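You operate a simulated robot arm through the tools that you are given. There is no shell and no other tool. Be economical: measure what you need, move in short steps, check, and stop when the job is done.

You are at the controls of a simulated robot arm. One attempt, no reset.

JOB
Check the steel ring on the middle grey pin and tally one good.
Fine: the ring is in the wooden box; close it again; the ring goes right down the pin and stays; then one press of the green button.

It is judged by the outcome, as a careful person would: the job done as asked, and still so three seconds after it is handed in. It fails if anything else is knocked over, pushed out of place, dropped, spilled or broken.

ROBOT AND FRAMES
A 7-joint arm with a two-finger parallel gripper, fixed in place. Base frame: the origin is at the foot of the arm, x ahead of it, y to its left, z up. Readings come in mm, degrees, newtons and seconds.
Its first joint turns from -66.0 to 66.0 degrees. Payload 2.6 kg.
The TCP is the grasp point between the finger pads, 30 mm short of the fingertips. In the tool frame z runs along the fingers and y along their closing line. The gripper opens to 94 mm. The fingers are 28 mm wide and 10 mm thick; the gripper's body (50 by 96 mm) begins 55 mm behind the TCP.
Orientation is that of the tool frame in the base frame, as [roll, pitch, yaw] about the fixed x, y, z axes, in that order (R = Rz(yaw) Ry(pitch) Rx(roll)). With the fingers straight down and closing along the base's y, the tool's x points along the base's -x, its y along +y and its z along -z.

CONTROLS
- The arm moves only by the tool play_rows. Its argument "rows" is a list that holds one entry, the list of rows, each a list of 6 numbers: the shift along the tool's x, y, z in units of 40 mm (1.0 is 40 mm), then the turn, a rotation vector about the tool's x, y, z in units of 6 degrees (1.0 is 6 degrees). In form: [[[dx, dy, dz, wx, wy, wz], ...]]. A call has 1 to 8 rows; each row shifts and turns the commanded pose from where the row before left it, along the tool's axes as they then stand. "hand" is the opening in per cent of the stroke, from 0 (shut) to 100 (fully open), set as the call begins (left out, the last holds). A call with a number of a shift or a turn outside -1 to 1 is refused whole. Rows are played at 5 a second. More than 50 mm and 8.6 degrees between two rows, or a gripper value outside its range, and nothing of the call is played. A pose out of reach is approached as far as the arm can. The call stops where the force on the tool passes 40 N (or 10 N more than at its start, if that is more) or the arm is blocked; 0.2 s more then pass. The fingers move at their own pace (about 72 mm/s each) and stop on an object; they squeeze with about 32 N. The grip force told is the motor's: it shows also when the fingers shut on nothing. Time passes only in rows, and 0.2 s behind the last, so rows that do not move let the fingers close. The reply holds the time, the measured pose of the TCP, the force on the tool along the base axes, the opening and the grip force, in the units named above and with some noise, and new pictures: "views" is both (left out), scene, wrist or none.
- Cameras (640 x 400 px; columns grow to the right, rows downward): "scene" is fixed at [17.5, 442.6, 528.6]; the picture's right is [-0.87, -0.49, 0.00], its down [-0.37, 0.66, -0.65] and it looks along [0.32, -0.57, -0.76] (base axes); focal length 219 px, centre (320, 200). "wrist" rides on the gripper at [76, 14, -103] in the tool frame; the picture's right is [-0.18, 0.98, 0.00], its down [-0.75, -0.14, -0.64] and it looks along [-0.63, -0.12, 0.77] (tool axes); focal length 243 px, centre (320, 200). There is no depth. A picture from a camera that has moved, and an enlarged one, comes with that camera's place and axes in the base frame and with its lens. The place of the scene camera against the robot may be out by one fixed shift of up to 25 mm in any direction.
- zoom(camera, box): a new picture of the part [left, top, right, bottom] of that camera's present view, enlarged. The clock stands still meanwhile.
- close_job(): hands the job in; it is judged then, once.

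Go step by step. Nothing tells you positions but the pictures and the camera data: compare them with the known pose of the tool, close in by small moves and look again before you grip or let go. The budget is 120 turns and 170 pictures, counting those below and the enlarged ones. Unless the task says otherwise, let go and move clear before handing in, and close with one line.

The tools are called after "Emit:" by a JSON object that holds its "name" and its "arguments". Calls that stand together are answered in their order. play_rows: Moves the arm, as the interface text tells. Its arguments: {"type":"object","properties":{"rows":{"type":"array"},"hand":{"type":"number"},"views":{"type":"string","enum":["both","scene","wrist","none"]}},"required":["rows"]} The other tools are called the same way: zoom (camera, box) takes an enlarged picture of a part of a camera's view; close_job () hands the job in.

At the start:

```text
time_s: 0.0
ee_pos: [336.9, 21.0, 308.0]
tool_rot: [-180.0, -0.1, 180.0]
wrist_force: [0.4, -0.3, 0.0]
grip_width: 94.0
gripper_force: 0.0
```

scene: 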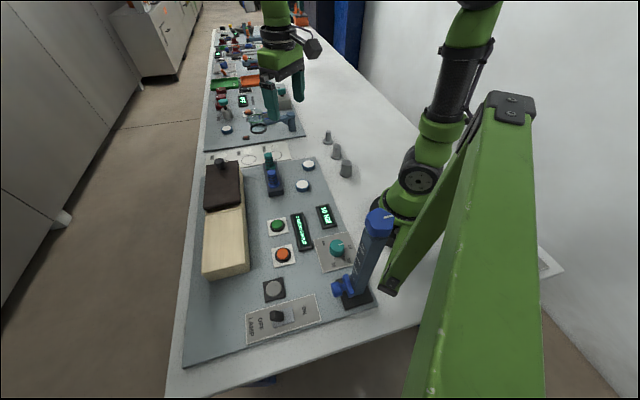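
wrist: 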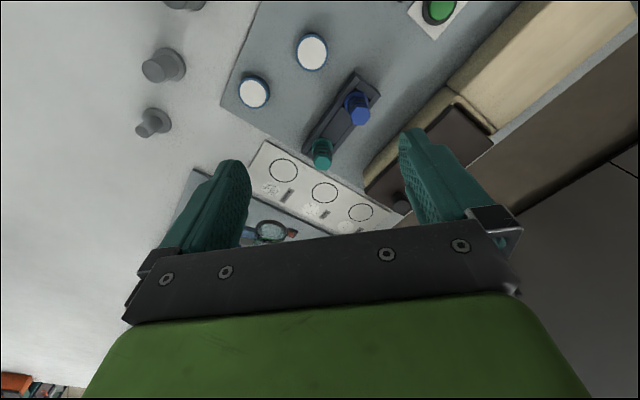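

I see a bench with a wooden box (dark lid with a knob), three grey pins, and a green button next to a display. I'll enlarge the key areas first.

Emit:
{"name": "zoom", "arguments": {"camera": "scene", "box": [180, 120, 380, 245]}}

Emit:
{"name": "zoom", "arguments": {"camera": "scene", "box": [200, 200, 400, 325]}}

Emit:
{"name": "zoom", "arguments": {"camera": "wrist", "box": [100, 0, 640, 240]}}

```text
3.20 times, centred on (280, 182) of scene
camera zoom: at [17.5, 442.6, 528.6], right [-0.87, -0.49, 0.0], down [-0.37, 0.66, -0.65], along [0.32, -0.57, -0.76], focal length 700 px, centre (448, 256)
```

zoom: 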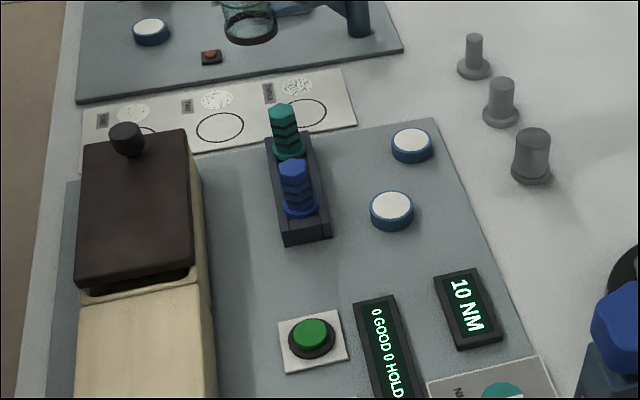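

```text
3.20 times, centred on (300, 262) of scene
camera zoom: at [17.5, 442.6, 528.6], right [-0.87, -0.49, 0.0], down [-0.37, 0.66, -0.65], along [0.32, -0.57, -0.76], focal length 700 px, centre (384, 0)
```

zoom: 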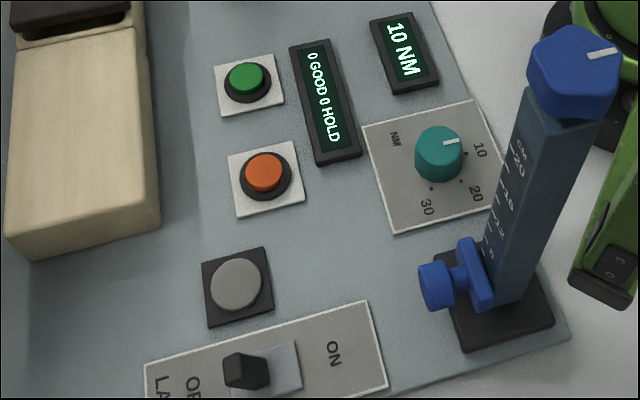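

```text
1.19 times, centred on (370, 120) of wrist
camera zoom: at [259.7, 36.9, 409.2], right [0.18, 0.98, 0.0], down [0.75, -0.14, 0.64], along [0.63, -0.12, -0.77], focal length 288 px, centre (261, 295)
```

zoom: 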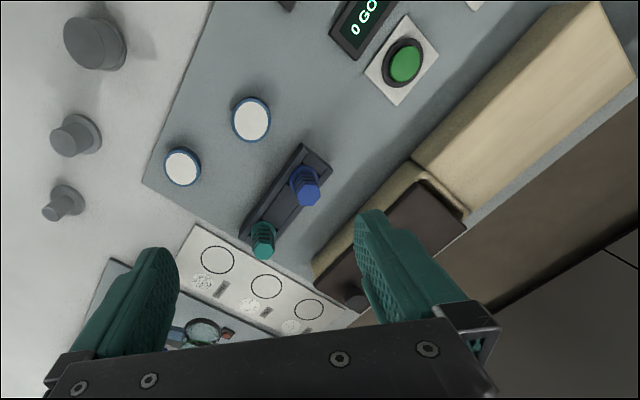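

The pictures put the bench top near z≈0, not -575: both cameras agree on about z=10–20 for the green button, near (293,187). I'll trust the pictures and descend with care. Next I move toward the box to see the lid.

Emit:
{"name": "play_rows", "arguments": {"rows": [[[-1, 0.6, 0, 0, 0, 0], [-1, 0.6, 0.3, 0, 0, 0], [-1, 0.5, 0.3, 0, 0, 0], [0, 0, 0, 0, 0, 0]]]}}

```text
time_s: 1.0
ee_pos: [461.5, 90.3, 282.0]
tool_rot: [179.9, 0.0, 180.0]
wrist_force: [-0.7, 0.6, -0.1]
grip_width: 94.0
gripper_force: 0.1
camera wrist: at [383.5, 104.9, 383.6], right [0.18, 0.98, 0.0], down [0.75, -0.14, 0.64], along [0.63, -0.12, -0.77], focal length 243 px, centre (320, 200)
```

scene: 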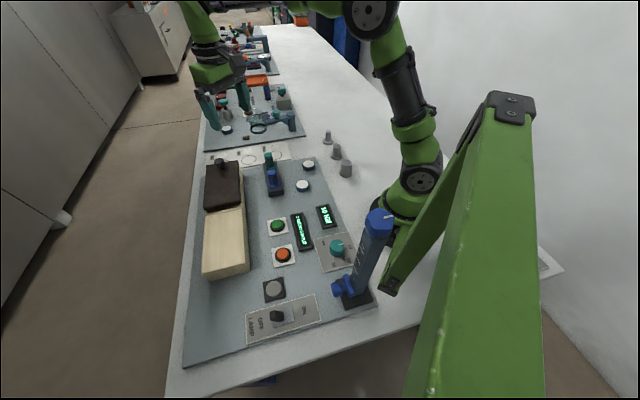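
wrist: 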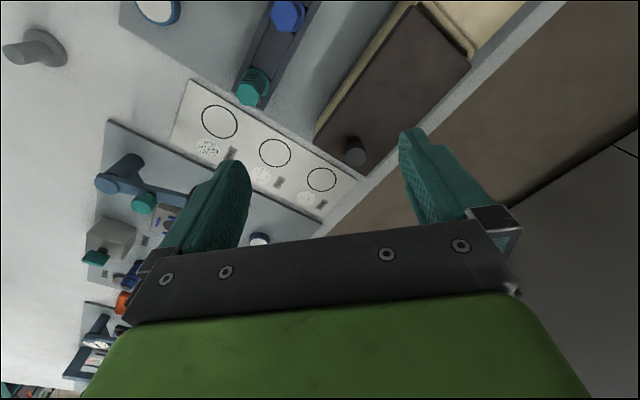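

The knob triangulates to about (552,122,81). I'll look closer at the lid to learn how it opens.

Emit:
{"name": "zoom", "arguments": {"camera": "wrist", "box": [280, 0, 560, 180]}}

Emit:
{"name": "zoom", "arguments": {"camera": "scene", "box": [190, 145, 290, 215]}}

```text
2.22 times, centred on (420, 90) of wrist
camera zoom: at [383.5, 104.9, 383.6], right [0.18, 0.98, 0.0], down [0.75, -0.14, 0.64], along [0.63, -0.12, -0.77], focal length 539 px, centre (98, 444)
```

zoom: 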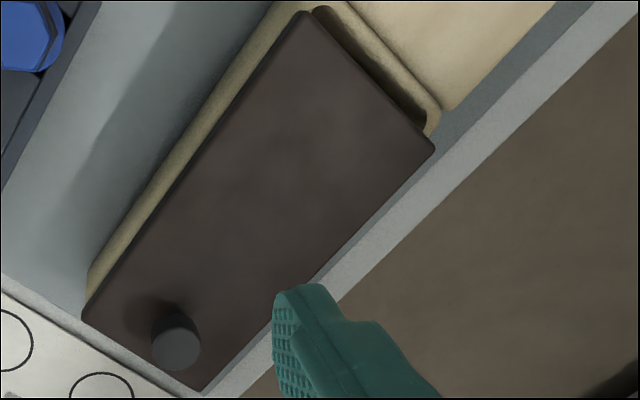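

```text
5.71 times, centred on (240, 180) of scene
camera zoom: at [17.5, 442.6, 528.6], right [-0.87, -0.49, 0.0], down [-0.37, 0.66, -0.65], along [0.32, -0.57, -0.76], focal length 1250 px, centre (777, 314)
```

zoom: 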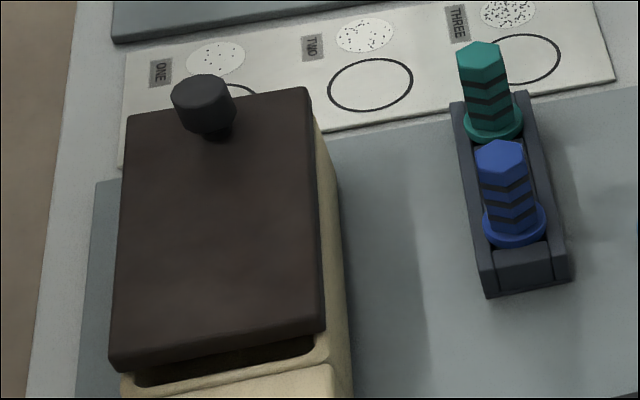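

The lid is a plate turned 45°, its long axis along (-0.707,0.707), with the knob at the far end. I'll turn the tool 45° so the fingers close across the lid.

Emit:
{"name": "play_rows", "arguments": {"rows": [[[-0.5, 0.3, 0, 0, 0, 1], [-0.5, 0, 0, 0, 0, 1], [0, 0, 0, 0, 0, 1], [0, 0, 0, 0, 0, 1], [0, 0, 0, 0, 0, 1], [0, 0, 0, 0, 0, 1], [0, 0, 0, 0, 0, 1], [0, 0, 0, 0, 0, 0.5]]], "hand": 75, "views": "wrist"}}

```text
time_s: 2.8
ee_pos: [497.6, 99.3, 283.1]
tool_rot: [-180.0, 0.0, 135.0]
wrist_force: [-0.1, -0.7, -0.1]
grip_width: 70.3
gripper_force: 0.1
camera wrist: at [452.3, 165.0, 385.2], right [0.83, 0.56, 0.0], down [0.43, -0.63, 0.64], along [0.36, -0.53, -0.77], focal length 243 px, centre (320, 200)
```

wrist: 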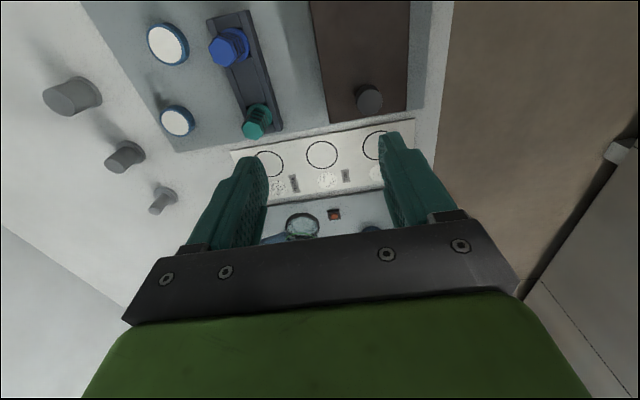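

The knob check agrees: (552,121). I'll move above it and descend to z=150.

Emit:
{"name": "play_rows", "arguments": {"rows": [[[-0.15, 0.34, 0.83, 0, 0, 0], [-0.15, 0.34, 0.83, 0, 0, 0], [-0.15, 0.34, 0.83, 0, 0, 0], [-0.14, 0.34, 0.83, 0, 0, 0], [0, 0, 0, 0, 0, 0]]]}}

```text
time_s: 4.0
ee_pos: [553.5, 124.9, 150.9]
tool_rot: [-180.0, 0.0, 135.0]
wrist_force: [-0.6, 0.3, -0.2]
grip_width: 70.4
gripper_force: 0.1
camera wrist: at [507.5, 189.8, 252.0], right [0.83, 0.56, 0.0], down [0.43, -0.63, 0.64], along [0.36, -0.53, -0.77], focal length 243 px, centre (320, 200)
```

scene: 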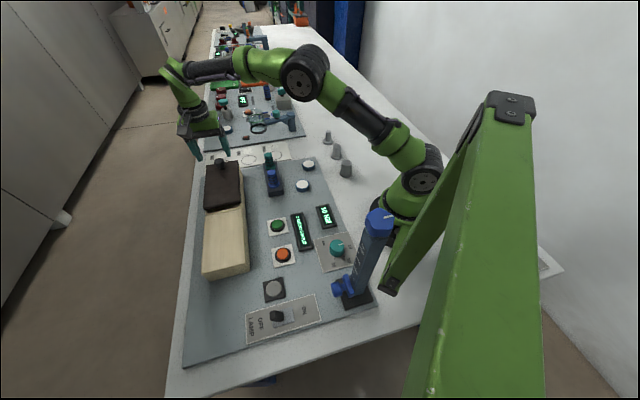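
wrist: 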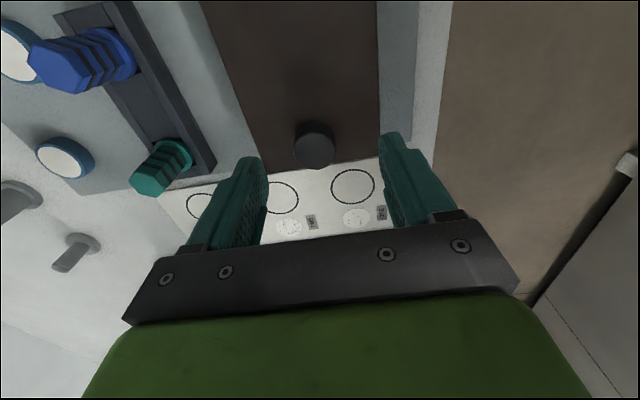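

Nearly centred on the knob. I'll shift by 5 mm and descend to z≈102, then check.

Emit:
{"name": "play_rows", "arguments": {"rows": [[[0, -0.13, 0.4, 0, 0, 0], [0, 0, 0.4, 0, 0, 0], [0, 0, 0.4, 0, 0, 0], [0, 0, 0, 0, 0, 0]]]}}

Emit:
{"name": "zoom", "arguments": {"camera": "scene", "box": [170, 120, 270, 190]}}

```text
time_s: 5.0
ee_pos: [550.6, 119.2, 106.4]
tool_rot: [179.6, 0.3, 134.9]
wrist_force: [-8.6, -0.2, 37.8]
grip_width: 73.6
gripper_force: 2.9
camera wrist: at [503.8, 184.2, 207.9], right [0.83, 0.56, 0.01], down [0.43, -0.63, 0.64], along [0.37, -0.53, -0.77], focal length 243 px, centre (320, 200)
```

scene: 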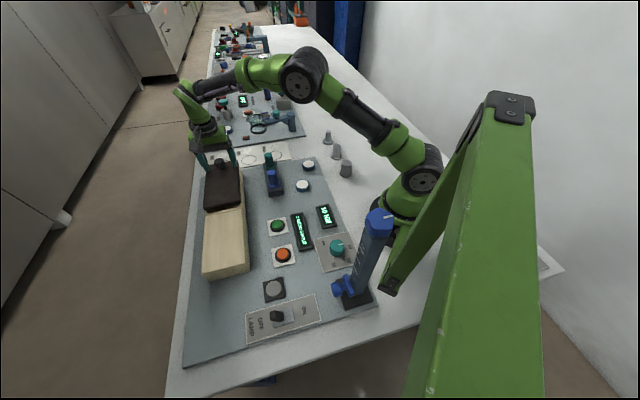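
wrist: 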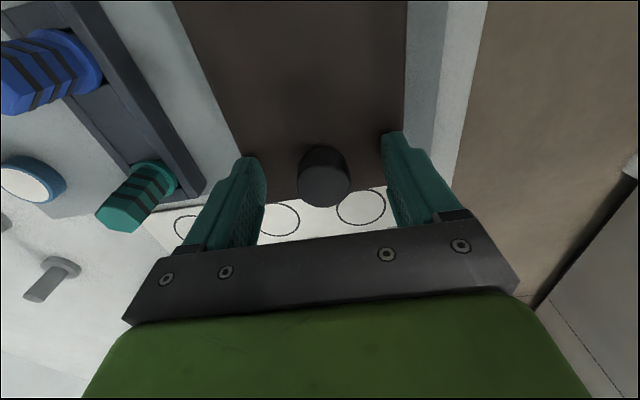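

```text
5.71 times, centred on (220, 155) of scene
camera zoom: at [17.3, 442.5, 528.7], right [-0.87, -0.49, 0.0], down [-0.37, 0.66, -0.65], along [0.32, -0.57, -0.76], focal length 1250 px, centre (891, 457)
```

zoom: 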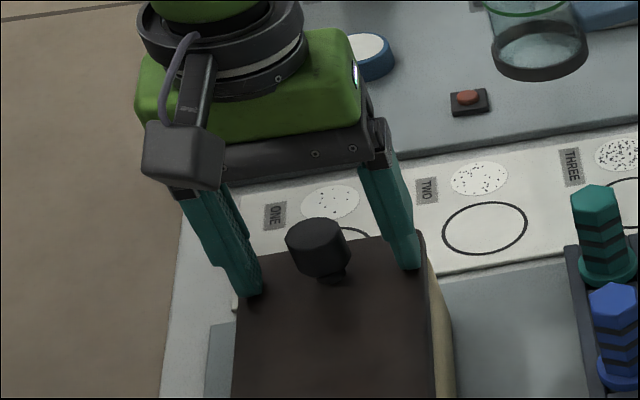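

The fingertips have touched the lid, so its top is at z≈75. I'll back up a few mm and close on the knob.

Emit:
{"name": "play_rows", "arguments": {"rows": [[[0.05, 0, -0.2, 0, 0, 0]]], "views": "none"}}

Emit:
{"name": "play_rows", "arguments": {"rows": [[[0, 0, 0, 0, 0, 0], [0, 0, 0, 0, 0, 0], [0, 0, 0, 0, 0, 0]]], "hand": 0}}

Emit:
{"name": "zoom", "arguments": {"camera": "scene", "box": [170, 120, 270, 190]}}

```text
time_s: 5.4
ee_pos: [546.2, 118.0, 107.7]
tool_rot: [-179.7, -0.2, 135.0]
wrist_force: [0.4, 0.8, -0.2]
grip_width: 70.7
gripper_force: 0.1
```

```text
time_s: 6.3
ee_pos: [547.2, 124.5, 110.6]
tool_rot: [179.7, -0.2, 135.4]
wrist_force: [3.9, 2.1, -1.6]
grip_width: 29.6
gripper_force: 44.9
stopped in row 3: the force on the tool passed its limit (the readings are from after the stop); the commanded pose is now the measured one
camera wrist: at [501.5, 188.1, 211.6], right [0.82, 0.57, 0.01], down [0.44, -0.63, 0.64], along [0.37, -0.52, -0.77], focal length 243 px, centre (320, 200)
```

scene: 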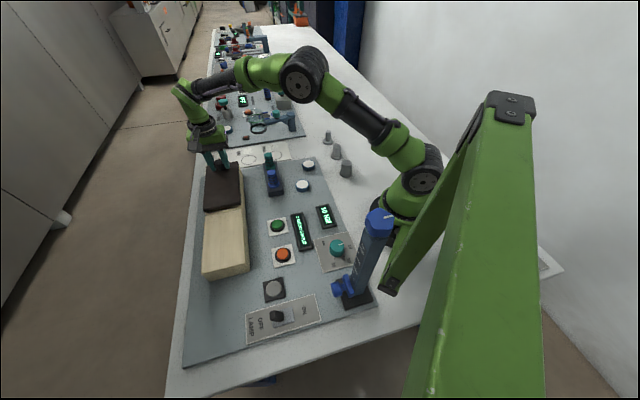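
wrist: 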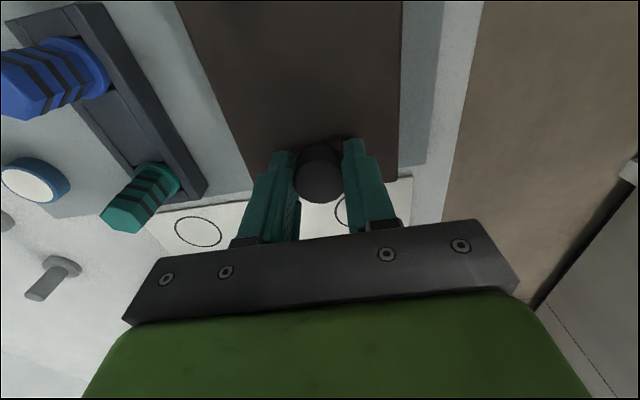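

```text
5.71 times, centred on (220, 155) of scene
camera zoom: at [17.5, 442.6, 528.6], right [-0.87, -0.49, 0.0], down [-0.37, 0.66, -0.65], along [0.32, -0.57, -0.76], focal length 1250 px, centre (891, 457)
```

zoom: 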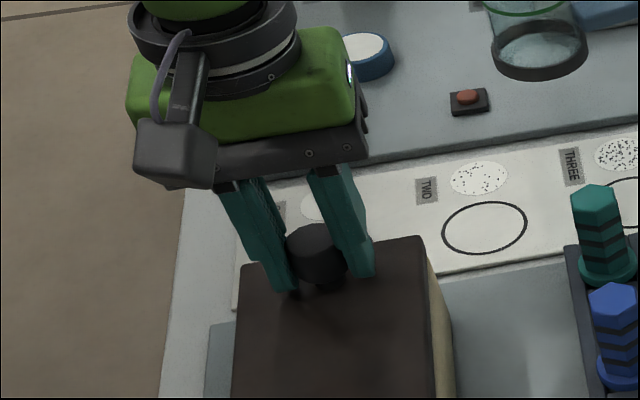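

The knob is held (29.6 mm wide). I'll test a small slide toward the wooden block (tool +x).

Emit:
{"name": "play_rows", "arguments": {"rows": [[[0.15, 0, 0, 0, 0, 0], [0.2, 0, 0, 0, 0, 0], [0.2, 0, 0, 0, 0, 0]]], "views": "wrist"}}

Emit:
{"name": "zoom", "arguments": {"camera": "scene", "box": [170, 130, 290, 214]}}

```text
time_s: 7.1
ee_pos: [532.1, 139.6, 108.7]
tool_rot: [179.6, -0.2, 135.5]
wrist_force: [9.2, 8.1, -1.0]
grip_width: 29.7
gripper_force: 45.0
camera wrist: at [485.9, 203.3, 211.6], right [0.82, 0.57, 0.01], down [0.44, -0.63, 0.64], along [0.37, -0.52, -0.77], focal length 243 px, centre (320, 200)
```

wrist: 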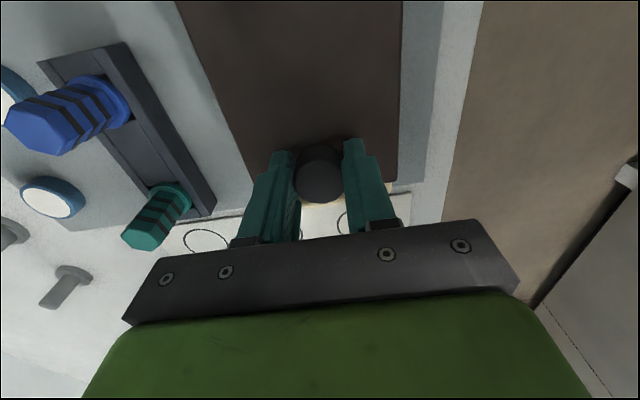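

```text
4.76 times, centred on (230, 172) of scene
camera zoom: at [17.5, 442.6, 528.6], right [-0.87, -0.49, 0.0], down [-0.37, 0.66, -0.65], along [0.32, -0.57, -0.76], focal length 1042 px, centre (749, 333)
```

zoom: 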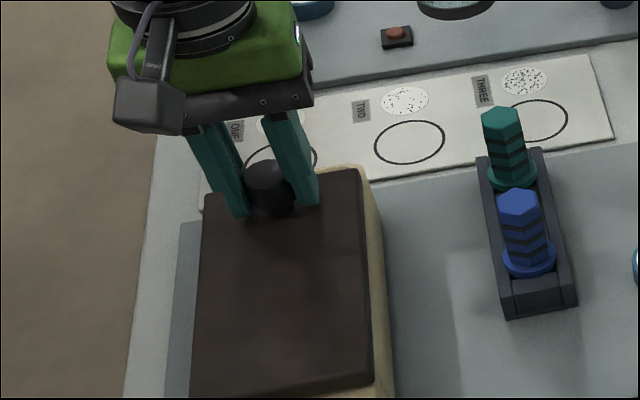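

The lid slides smoothly onto the block. I'll keep sliding in the same direction.

Emit:
{"name": "play_rows", "arguments": {"rows": [[[0.4, 0.04, 0, 0, 0, 0], [0.5, 0, 0, 0, 0, 0], [0.5, 0, 0, 0, 0, 0], [0.5, 0, 0, 0, 0, 0], [0, 0, 0, 0, 0, 0]]]}}

Emit:
{"name": "zoom", "arguments": {"camera": "scene", "box": [170, 130, 290, 214]}}

```text
time_s: 8.3
ee_pos: [476.2, 194.9, 109.2]
tool_rot: [179.5, -0.1, 135.6]
wrist_force: [18.1, 16.2, -12.7]
grip_width: 29.8
gripper_force: 45.3
camera wrist: at [431.4, 257.7, 211.7], right [0.82, 0.57, 0.01], down [0.44, -0.63, 0.64], along [0.37, -0.52, -0.77], focal length 243 px, centre (320, 200)
```

scene: 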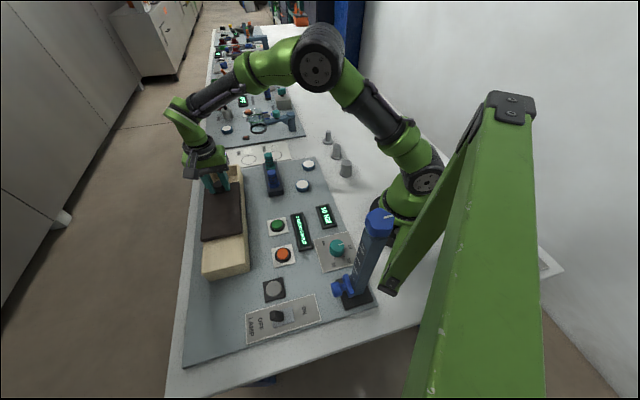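
wrist: 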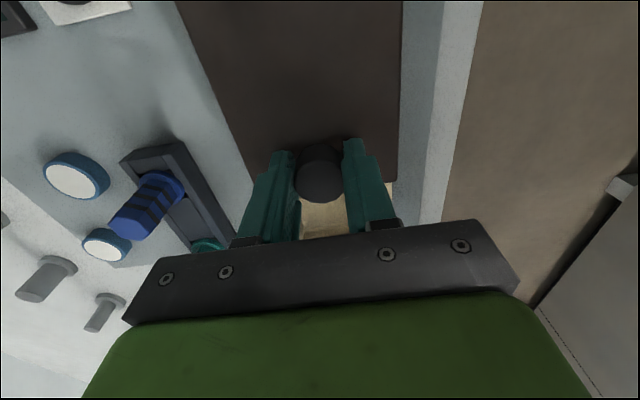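

```text
4.76 times, centred on (230, 172) of scene
camera zoom: at [17.6, 442.6, 528.6], right [-0.87, -0.49, 0.0], down [-0.37, 0.66, -0.65], along [0.32, -0.57, -0.76], focal length 1042 px, centre (749, 333)
```

zoom: 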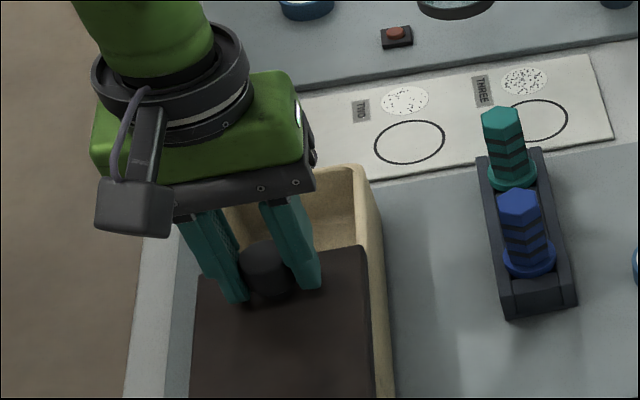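

The box is opening; some sideways load has built up, so I'll ease toward +v while sliding on.

Emit:
{"name": "play_rows", "arguments": {"rows": [[[0.1, 0.15, -0.05, 0, 0, 0], [0.45, 0.03, 0, 0, 0, 0], [0.5, 0.03, 0, 0, 0, 0], [0.4, 0.03, 0, 0, 0, 0], [0, 0, 0, 0, 0, 0]]], "views": "wrist"}}

Emit:
{"name": "zoom", "arguments": {"camera": "scene", "box": [170, 130, 290, 214]}}

```text
time_s: 9.0
ee_pos: [461.5, 209.1, 109.0]
tool_rot: [-179.2, -0.3, 134.8]
wrist_force: [-4.0, -3.0, 1.5]
grip_width: 29.8
gripper_force: 45.2
stopped in row 3: the force on the tool passed its limit (the readings are from after the stop); the commanded pose is now the measured one
camera wrist: at [419.4, 274.4, 211.6], right [0.83, 0.56, -0.01], down [0.44, -0.63, 0.64], along [0.35, -0.54, -0.77], focal length 243 px, centre (320, 200)
```

wrist: 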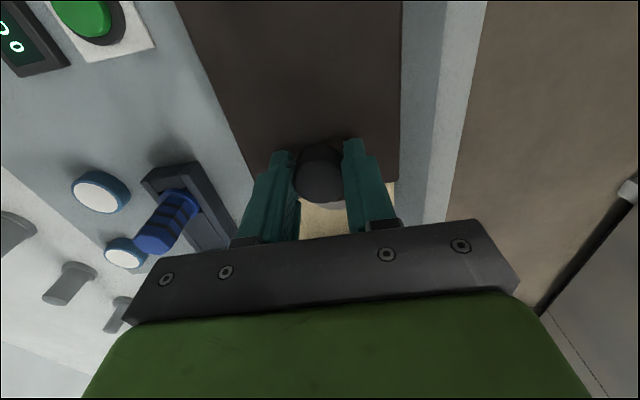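

```text
4.76 times, centred on (230, 172) of scene
camera zoom: at [17.5, 442.6, 528.6], right [-0.87, -0.49, 0.0], down [-0.37, 0.66, -0.65], along [0.32, -0.57, -0.76], focal length 1042 px, centre (749, 333)
```

zoom: 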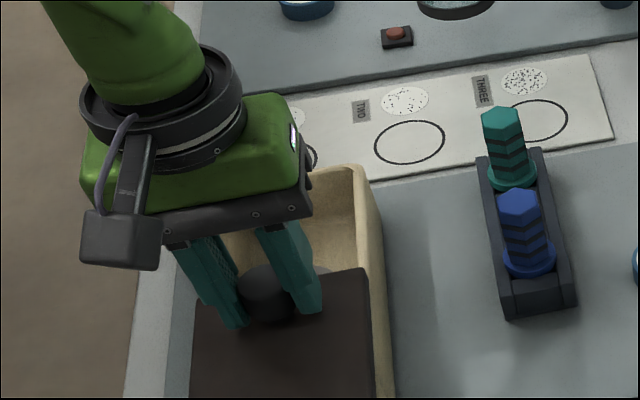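

The load is neutral now. I'll carry on straight with small steps.

Emit:
{"name": "play_rows", "arguments": {"rows": [[[0.2, 0, 0, 0, 0, 0], [0.35, 0, 0, 0, 0, 0], [0.35, 0, 0, 0, 0, 0], [0.35, 0, 0, 0, 0, 0], [0.3, 0, 0, 0, 0, 0], [0, 0, 0, 0, 0, 0]]], "views": "wrist"}}

Emit:
{"name": "zoom", "arguments": {"camera": "scene", "box": [170, 130, 290, 214]}}

```text
time_s: 10.4
ee_pos: [423.8, 248.2, 110.4]
tool_rot: [-179.4, 0.5, 134.5]
wrist_force: [22.8, -21.6, -13.6]
grip_width: 29.8
gripper_force: 44.7
camera wrist: at [379.2, 314.9, 210.6], right [0.83, 0.56, -0.01], down [0.43, -0.63, 0.65], along [0.36, -0.54, -0.76], focal length 243 px, centre (320, 200)
```

wrist: 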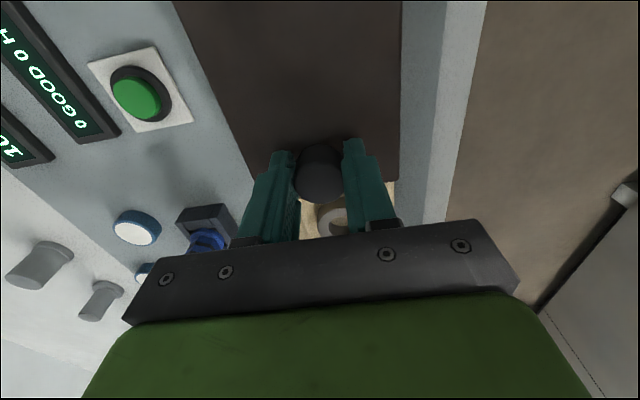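

```text
4.76 times, centred on (230, 172) of scene
camera zoom: at [17.6, 442.6, 528.6], right [-0.87, -0.49, 0.0], down [-0.37, 0.66, -0.65], along [0.32, -0.57, -0.76], focal length 1042 px, centre (749, 333)
```

zoom: 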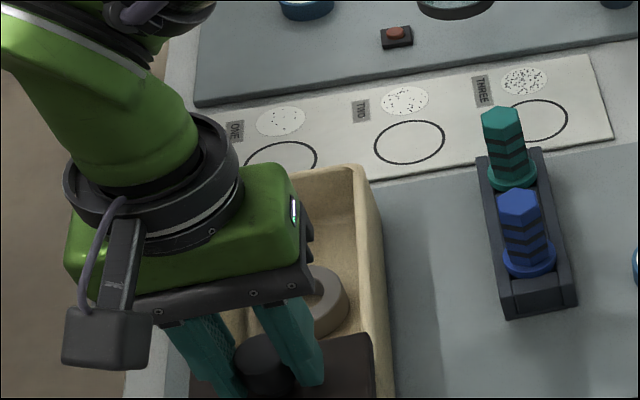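

The lid seems to be at its stop and the ring is visible in the box. I'll relieve the push, open the fingers and rise.

Emit:
{"name": "play_rows", "arguments": {"rows": [[[-0.15, 0, 0, 0, 0, 0], [0, 0, 0, 0, 0, 0]]], "views": "none"}}

Emit:
{"name": "play_rows", "arguments": {"rows": [[[0, 0, 0, 0, 0, 0], [0, 0, 0, 0, 0, 0], [0, 0, -0.6, 0, 0, 0], [-0.4, 0, -1, 0, 0, 0], [-0.6, 0, -1, 0, 0, 0], [0, 0, 0, 0, 0, 0]]], "hand": 85}}

Emit:
{"name": "zoom", "arguments": {"camera": "scene", "box": [170, 130, 290, 214]}}

```text
time_s: 11.0
ee_pos: [422.2, 248.2, 109.2]
tool_rot: [-179.2, -0.2, 134.8]
wrist_force: [4.9, -12.4, -6.6]
grip_width: 29.5
gripper_force: 45.1
```

```text
time_s: 12.4
ee_pos: [453.0, 219.8, 214.0]
tool_rot: [-179.3, -0.3, 134.8]
wrist_force: [-0.1, -0.5, 0.1]
grip_width: 79.7
gripper_force: 0.1
camera wrist: at [409.9, 285.1, 315.9], right [0.83, 0.56, -0.01], down [0.44, -0.63, 0.64], along [0.35, -0.54, -0.77], focal length 243 px, centre (320, 200)
```

scene: 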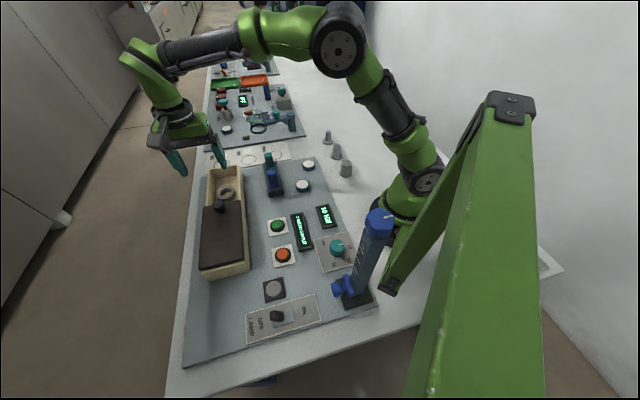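
wrist: 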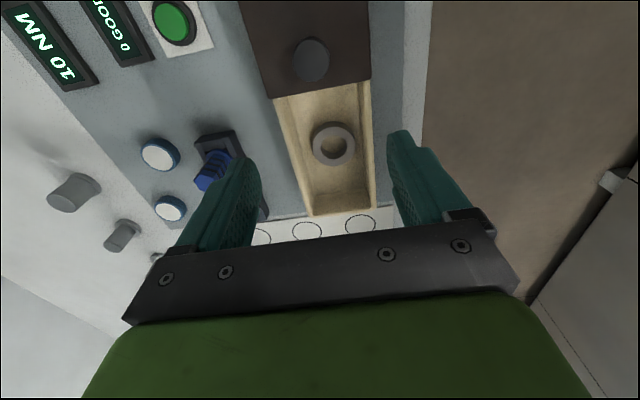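

```text
4.76 times, centred on (230, 172) of scene
camera zoom: at [17.5, 442.6, 528.6], right [-0.87, -0.49, 0.0], down [-0.37, 0.66, -0.65], along [0.32, -0.57, -0.76], focal length 1042 px, centre (749, 333)
```

zoom: 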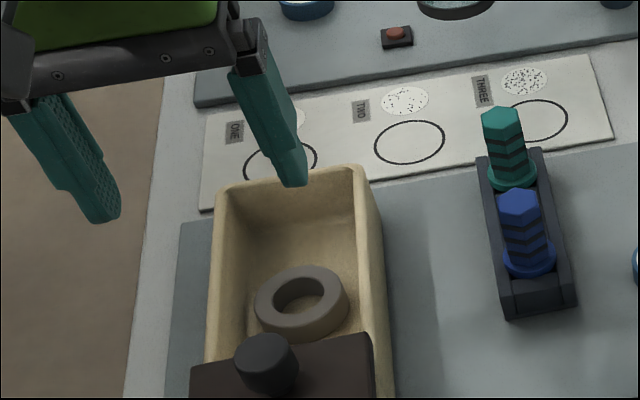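

The ring lies in the box around (507,166); there is more room lengthwise, so I'll turn the tool 90° back to close along the box's long axis and then look again.

Emit:
{"name": "play_rows", "arguments": {"rows": [[[-0.3, 0, 0, 0, 0, -1], [-0.3, 0, 0, 0, 0, -1], [-0.3, 0, 0, 0, 0, -1], [-0.3, 0, 0, 0, 0, -1], [0, 0, 0, 0, 0, -1], [0, 0, 0, 0, 0, -1], [0, 0, 0, 0, 0, -1], [0, 0, 0, 0, 0, -1]]], "views": "none", "hand": 92}}

Emit:
{"name": "play_rows", "arguments": {"rows": [[[0, 0, 0, 0, 0, -1], [0, 0, 0, 0, 0, -1], [0, 0, 0, 0, 0, -1], [0, 0, 0, 0, 0, -1], [0, 0, 0, 0, 0, -1], [0, 0, 0, 0, 0, -1], [0, 0, 0, 0, 0, -1], [0, 0, 0, 0, 0, 0]]], "views": "both"}}

```text
time_s: 14.2
ee_pos: [491.7, 192.9, 213.8]
tool_rot: [-179.6, -0.7, -177.1]
wrist_force: [1.0, -0.4, 0.2]
grip_width: 86.7
gripper_force: 0.0
```

```text
time_s: 16.0
ee_pos: [490.7, 192.2, 211.8]
tool_rot: [179.7, -0.6, -135.0]
wrist_force: [-0.1, -0.6, 0.8]
grip_width: 86.5
gripper_force: 0.1
camera wrist: at [427.3, 150.5, 315.3], right [-0.56, 0.83, 0.0], down [0.64, 0.44, 0.63], along [0.52, 0.36, -0.77], focal length 243 px, centre (320, 200)
```

scene: 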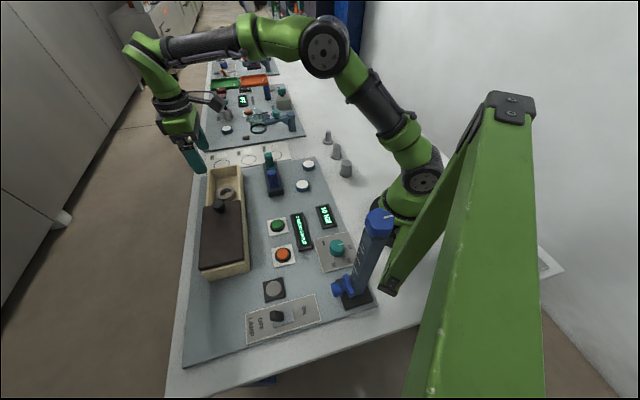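
wrist: 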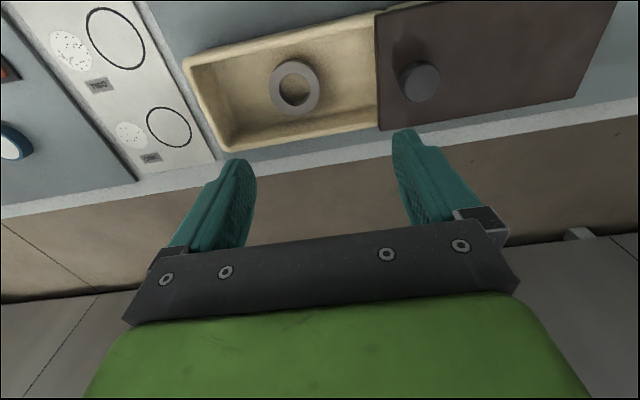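

The ring triangulates well to (505,169), top z≈25. I'll move over it and descend part way.

Emit:
{"name": "play_rows", "arguments": {"rows": [[[0.08, -0.33, 0.6, 0, 0, 0], [0.08, -0.33, 0.7, 0, 0, 0], [0, 0, 0.7, 0, 0, 0], [0, 0, 0, 0, 0, 0]]]}}

Emit:
{"name": "zoom", "arguments": {"camera": "scene", "box": [170, 130, 290, 214]}}

```text
time_s: 17.0
ee_pos: [503.1, 170.2, 133.2]
tool_rot: [179.8, -0.6, -135.2]
wrist_force: [-0.5, -0.2, 0.1]
grip_width: 86.4
gripper_force: 0.1
camera wrist: at [439.7, 127.8, 236.0], right [-0.56, 0.83, 0.0], down [0.64, 0.43, 0.63], along [0.52, 0.36, -0.77], focal length 243 px, centre (320, 200)
```

scene: 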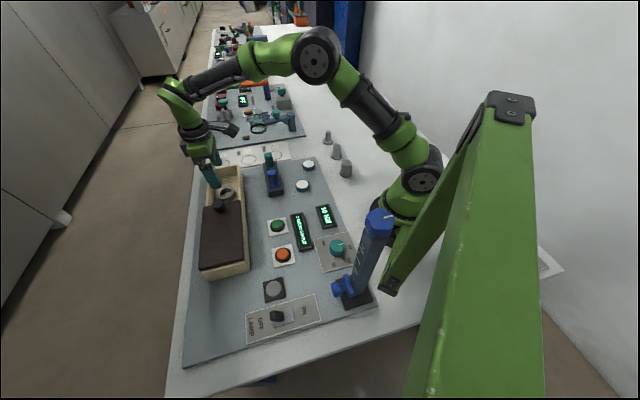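
wrist: 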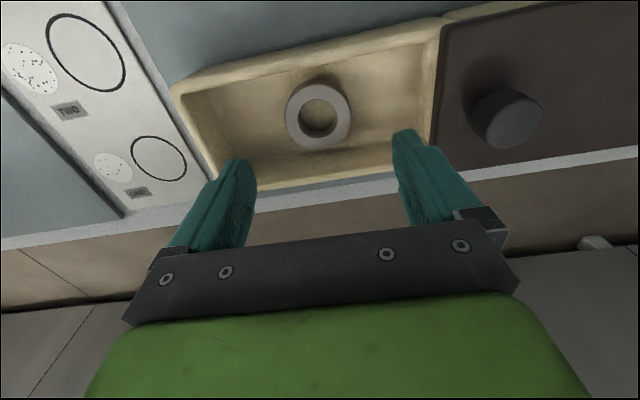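

```text
4.76 times, centred on (230, 172) of scene
camera zoom: at [17.5, 442.6, 528.6], right [-0.87, -0.49, 0.0], down [-0.37, 0.66, -0.65], along [0.32, -0.57, -0.76], focal length 1042 px, centre (749, 333)
```

zoom: 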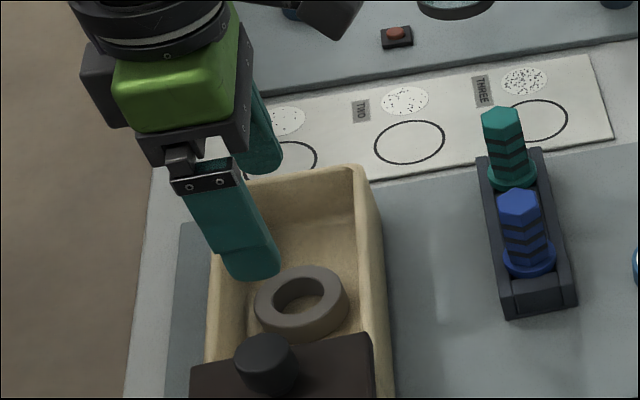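

Centred on the ring. I'll descend to tips at about z=15, under the force guard.

Emit:
{"name": "play_rows", "arguments": {"rows": [[[0, 0, 0.6, 0, 0, 0], [0, 0, 0.6, 0, 0, 0], [0, 0, 0.5, 0, 0, 0], [0, 0, 0.3, 0, 0, 0], [0, 0, 0.2, 0, 0, 0], [0, 0, 0, 0, 0, 0]]]}}

Emit:
{"name": "zoom", "arguments": {"camera": "wrist", "box": [160, 60, 500, 260]}}

```text
time_s: 18.4
ee_pos: [503.1, 168.7, 47.1]
tool_rot: [179.8, -0.6, -135.3]
wrist_force: [-7.0, -3.0, 9.7]
grip_width: 85.0
gripper_force: 0.0
camera wrist: at [438.5, 127.2, 149.0], right [-0.56, 0.83, 0.0], down [0.64, 0.43, 0.63], along [0.52, 0.36, -0.77], focal length 243 px, centre (320, 200)
```

scene: 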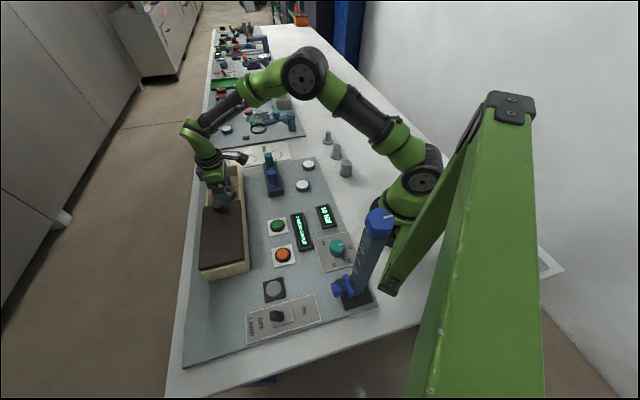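
wrist: 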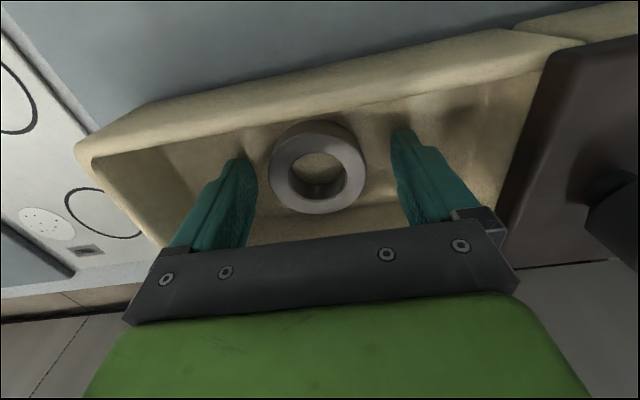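

```text
1.88 times, centred on (330, 160) of wrist
camera zoom: at [438.5, 127.2, 149.0], right [-0.56, 0.83, 0.0], down [0.64, 0.43, 0.63], along [0.52, 0.36, -0.77], focal length 457 px, centre (301, 275)
```

zoom: 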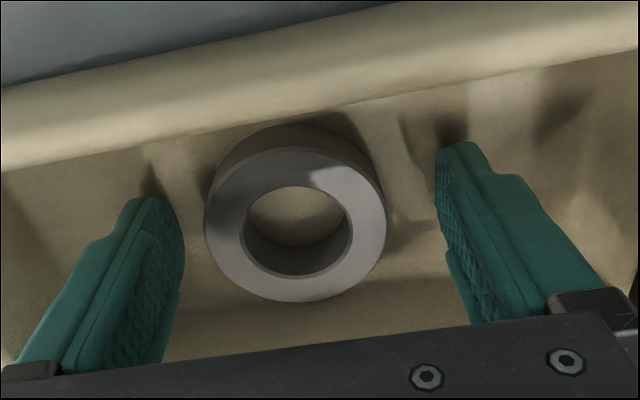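

Fingers straddle the ring, lightly touching the floor. I'll lift 3 mm and close.

Emit:
{"name": "play_rows", "arguments": {"rows": [[[0, 0, -0.1, 0, 0, 0]]], "views": "none"}}

Emit:
{"name": "play_rows", "arguments": {"rows": [[[0, 0, 0, 0, 0, 0], [0, 0, 0, 0, 0, 0], [0, 0, 0, 0, 0, 0]]], "hand": 0, "views": "wrist"}}

```text
time_s: 18.8
ee_pos: [502.8, 169.6, 48.9]
tool_rot: [179.7, -0.7, -135.1]
wrist_force: [-1.1, -1.1, 0.9]
grip_width: 86.4
gripper_force: 0.1
```

```text
time_s: 19.6
ee_pos: [502.7, 169.2, 48.3]
tool_rot: [179.7, -0.7, -135.2]
wrist_force: [1.2, -0.7, -0.2]
grip_width: 56.0
gripper_force: 32.1
camera wrist: at [439.0, 127.0, 152.2], right [-0.56, 0.83, 0.0], down [0.64, 0.43, 0.63], along [0.52, 0.36, -0.77], focal length 243 px, centre (320, 200)
```

wrist: 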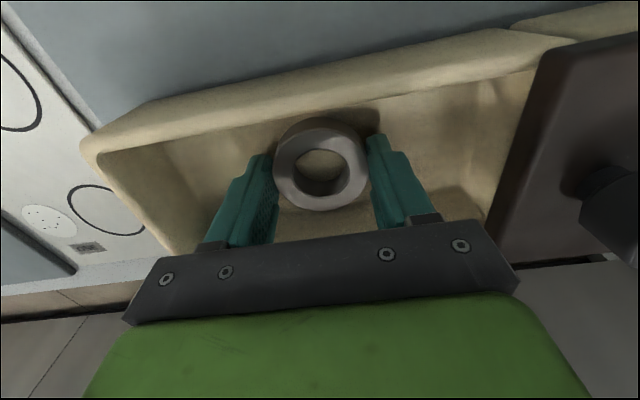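

The ring is gripped at 56 mm. Lifting straight up.

Emit:
{"name": "play_rows", "arguments": {"rows": [[[0, 0, -0.4, 0, 0, 0], [0, 0, -0.8, 0, 0, 0], [0, 0, -1, 0, 0, 0], [0, 0, -1, 0, 0, 0], [0, 0, -1, 0, 0, 0], [0, 0, -0.6, 0, 0, 0], [0, 0, 0, 0, 0, 0]]]}}

```text
time_s: 21.2
ee_pos: [501.1, 168.3, 242.1]
tool_rot: [179.9, -0.6, -135.2]
wrist_force: [0.6, 0.1, -0.8]
grip_width: 55.9
gripper_force: 32.5
camera wrist: at [438.3, 127.0, 345.4], right [-0.56, 0.83, 0.0], down [0.64, 0.43, 0.63], along [0.52, 0.36, -0.77], focal length 243 px, centre (320, 200)
```

scene: 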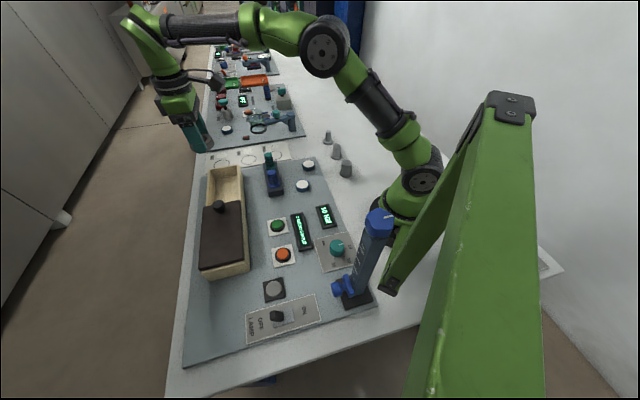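
wrist: 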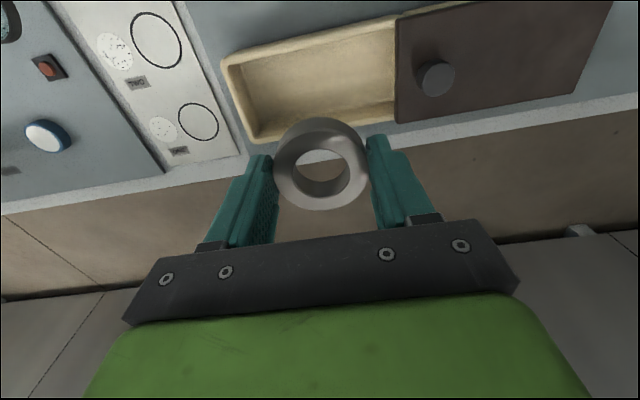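

Ring is in hand and level. The middle pin triangulates to about (293,-192); I'll travel there at this height.

Emit:
{"name": "play_rows", "arguments": {"rows": [[[0.5, -0.13, 0, 0, 0, 0], [0.9, -0.25, 0, 0, 0, 0], [0.9, -0.25, 0, 0, 0, 0], [0.9, -0.25, 0, 0, 0, 0], [0.9, -0.25, 0, 0, 0, 0], [0.9, -0.25, 0, 0, 0, 0], [0.5, -0.13, 0, 0, 0, 0]]], "views": "none"}}

Emit:
{"name": "play_rows", "arguments": {"rows": [[[0.5, -0.13, 0, 0, 0, 0.9], [0.9, -0.25, 0, 0, 0, 0.9], [0.9, -0.25, 0, 0, 0, 0.9], [0.8, -0.25, 0, 0, 0, 0.9], [0, 0, 0, 0, 0, 0.9], [0, 0, 0, 0, 0, 0]]]}}

```text
time_s: 22.8
ee_pos: [390.2, -28.4, 242.6]
tool_rot: [179.6, -0.8, -135.2]
wrist_force: [0.0, 0.5, -0.7]
grip_width: 56.1
gripper_force: 31.9
```

```text
time_s: 24.2
ee_pos: [311.7, -129.3, 245.2]
tool_rot: [-179.9, -0.7, -162.3]
wrist_force: [0.1, -0.4, -1.6]
grip_width: 56.0
gripper_force: 32.2
camera wrist: at [233.2, -137.5, 347.6], right [-0.12, 0.99, 0.0], down [0.77, 0.1, 0.63], along [0.63, 0.08, -0.77], focal length 243 px, centre (320, 200)
```

scene: 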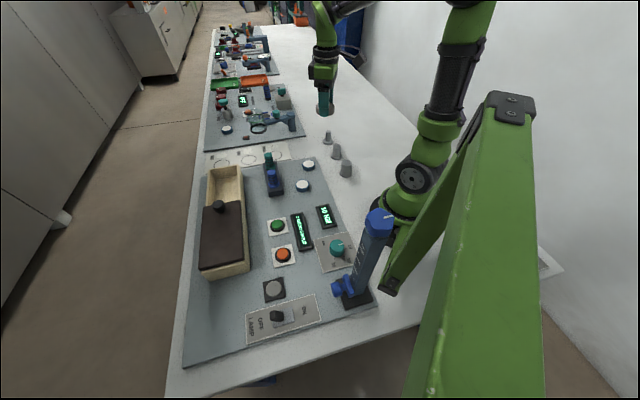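
wrist: 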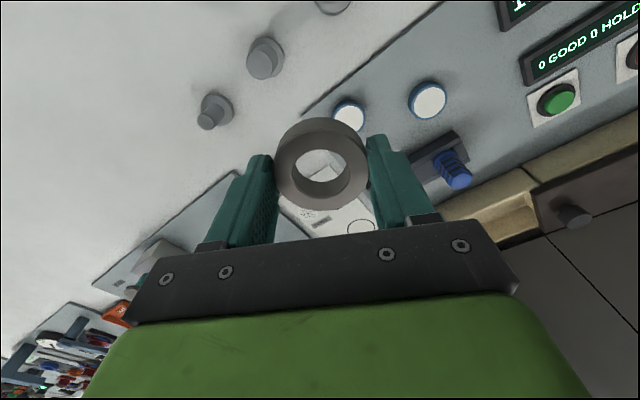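

Three pins are in view; I'll enlarge to fix the middle one's top and base.

Emit:
{"name": "zoom", "arguments": {"camera": "wrist", "box": [180, 0, 380, 125]}}

Emit:
{"name": "zoom", "arguments": {"camera": "scene", "box": [300, 80, 380, 190]}}

```text
3.20 times, centred on (280, 62) of wrist
camera zoom: at [233.2, -137.5, 347.6], right [-0.12, 0.99, 0.0], down [0.77, 0.1, 0.63], along [0.63, 0.08, -0.77], focal length 776 px, centre (448, 640)
```

zoom: 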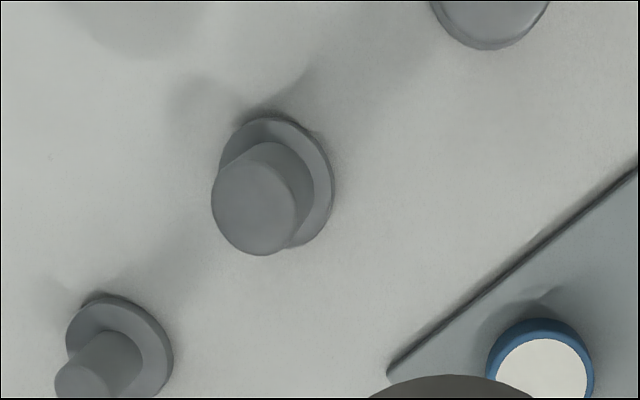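

```text
3.64 times, centred on (340, 135) of scene
camera zoom: at [17.5, 442.6, 528.6], right [-0.87, -0.49, 0.0], down [-0.37, 0.66, -0.65], along [0.32, -0.57, -0.76], focal length 796 px, centre (247, 436)
```

zoom: 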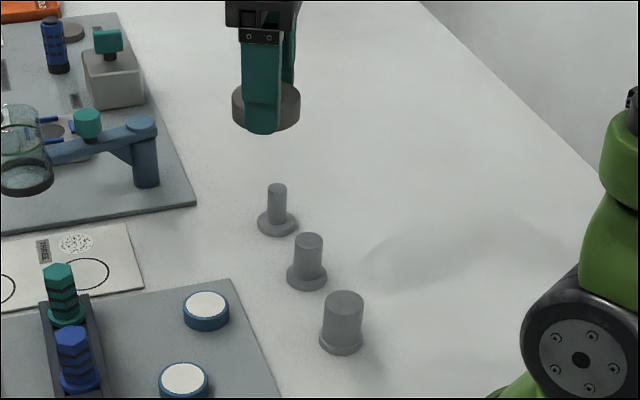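

Middle pin: about (293.5,-196), top z≈55, shaft ~28 mm across. I'll measure how the ring sits in the fingers.

Emit:
{"name": "zoom", "arguments": {"camera": "wrist", "box": [220, 90, 420, 215]}}

Emit:
{"name": "zoom", "arguments": {"camera": "scene", "box": [295, 75, 355, 120]}}

```text
3.20 times, centred on (320, 152) of wrist
camera zoom: at [233.2, -137.5, 347.6], right [-0.12, 0.99, 0.0], down [0.77, 0.1, 0.63], along [0.63, 0.08, -0.77], focal length 776 px, centre (320, 352)
```

zoom: 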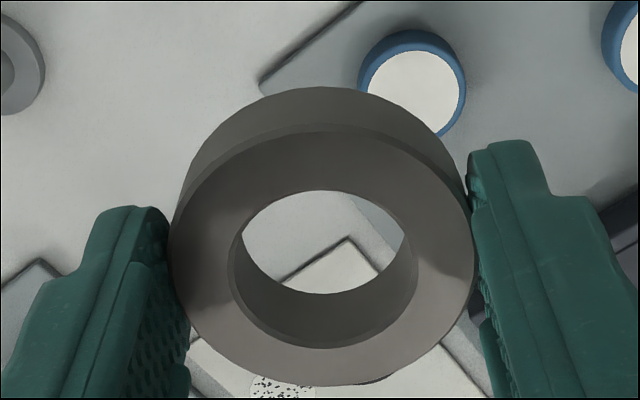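

```text
8.89 times, centred on (325, 98) of scene
camera zoom: at [17.5, 442.6, 528.6], right [-0.87, -0.49, 0.0], down [-0.37, 0.66, -0.65], along [0.32, -0.57, -0.76], focal length 1945 px, centre (276, 1111)
```

zoom: 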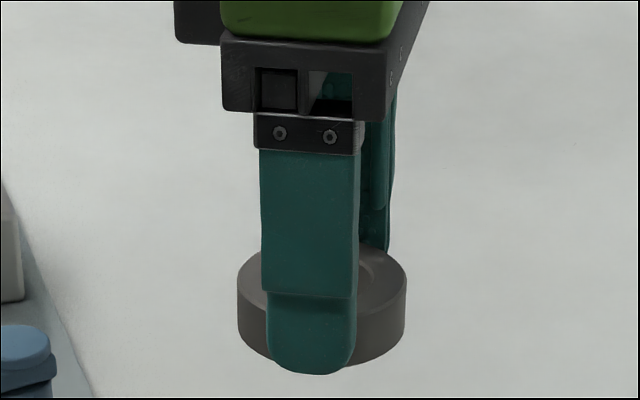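

The ring sits level, centred on the TCP, its bottom near the fingertips. I'll move above the middle pin and down to z≈125.

Emit:
{"name": "play_rows", "arguments": {"rows": [[[0.235, -0.363, 0.3, 0, 0, 0], [0.235, -0.363, 0.7, 0, 0, 0], [0.235, -0.363, 0.8, 0, 0, 0], [0.235, -0.363, 0.8, 0, 0, 0], [0, 0, 0.4, 0, 0, 0], [0, 0, 0, 0, 0, 0]]]}}

Emit:
{"name": "zoom", "arguments": {"camera": "wrist", "box": [220, 90, 420, 215]}}

Emit:
{"name": "zoom", "arguments": {"camera": "scene", "box": [310, 115, 370, 165]}}

```text
time_s: 25.6
ee_pos: [293.9, -195.2, 127.1]
tool_rot: [-179.9, -0.7, -162.2]
wrist_force: [0.1, -0.7, -0.9]
grip_width: 56.1
gripper_force: 32.1
camera wrist: at [217.1, -203.2, 229.0], right [-0.12, 0.99, 0.0], down [0.77, 0.1, 0.63], along [0.63, 0.08, -0.77], focal length 243 px, centre (320, 200)
```

scene: 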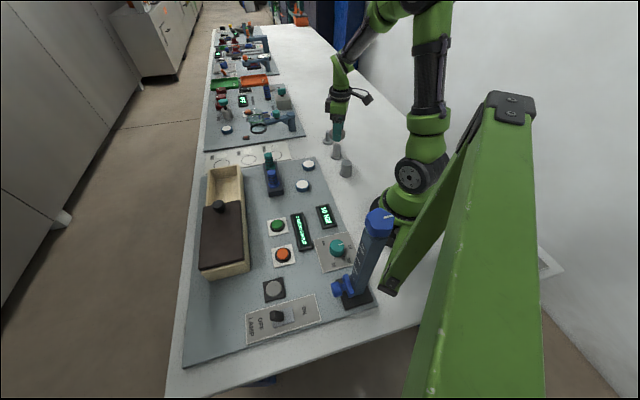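
wrist: 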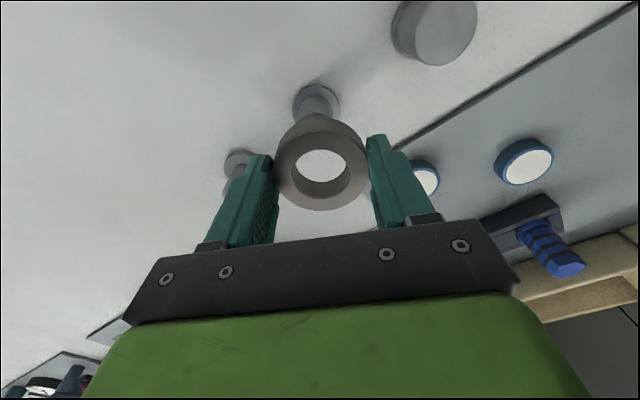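

```text
3.20 times, centred on (320, 152) of wrist
camera zoom: at [217.1, -203.2, 229.0], right [-0.12, 0.99, 0.0], down [0.77, 0.1, 0.63], along [0.63, 0.08, -0.77], focal length 776 px, centre (320, 352)
```

zoom: 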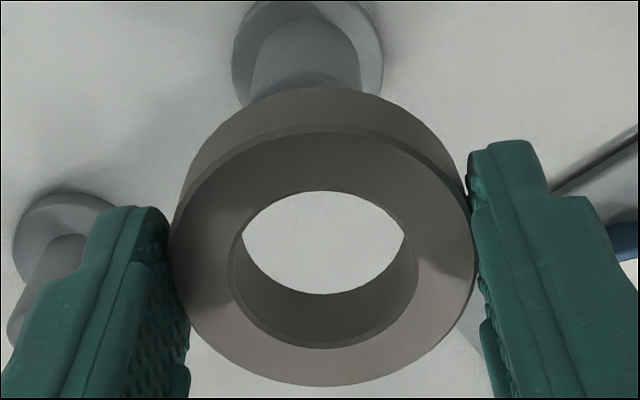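

```text
8.00 times, centred on (340, 140) of scene
camera zoom: at [17.5, 442.6, 528.6], right [-0.87, -0.49, 0.0], down [-0.37, 0.66, -0.65], along [0.32, -0.57, -0.76], focal length 1750 px, centre (160, 680)
```

zoom: 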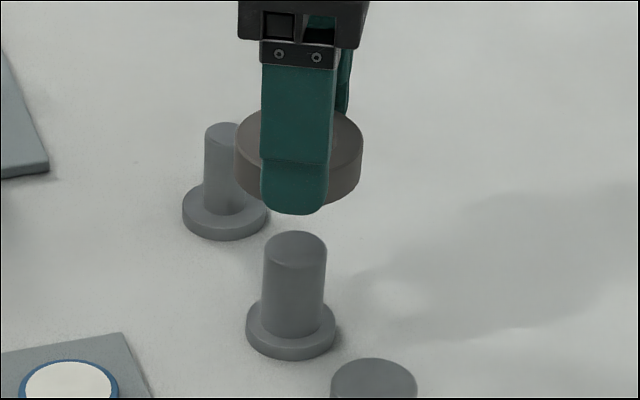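

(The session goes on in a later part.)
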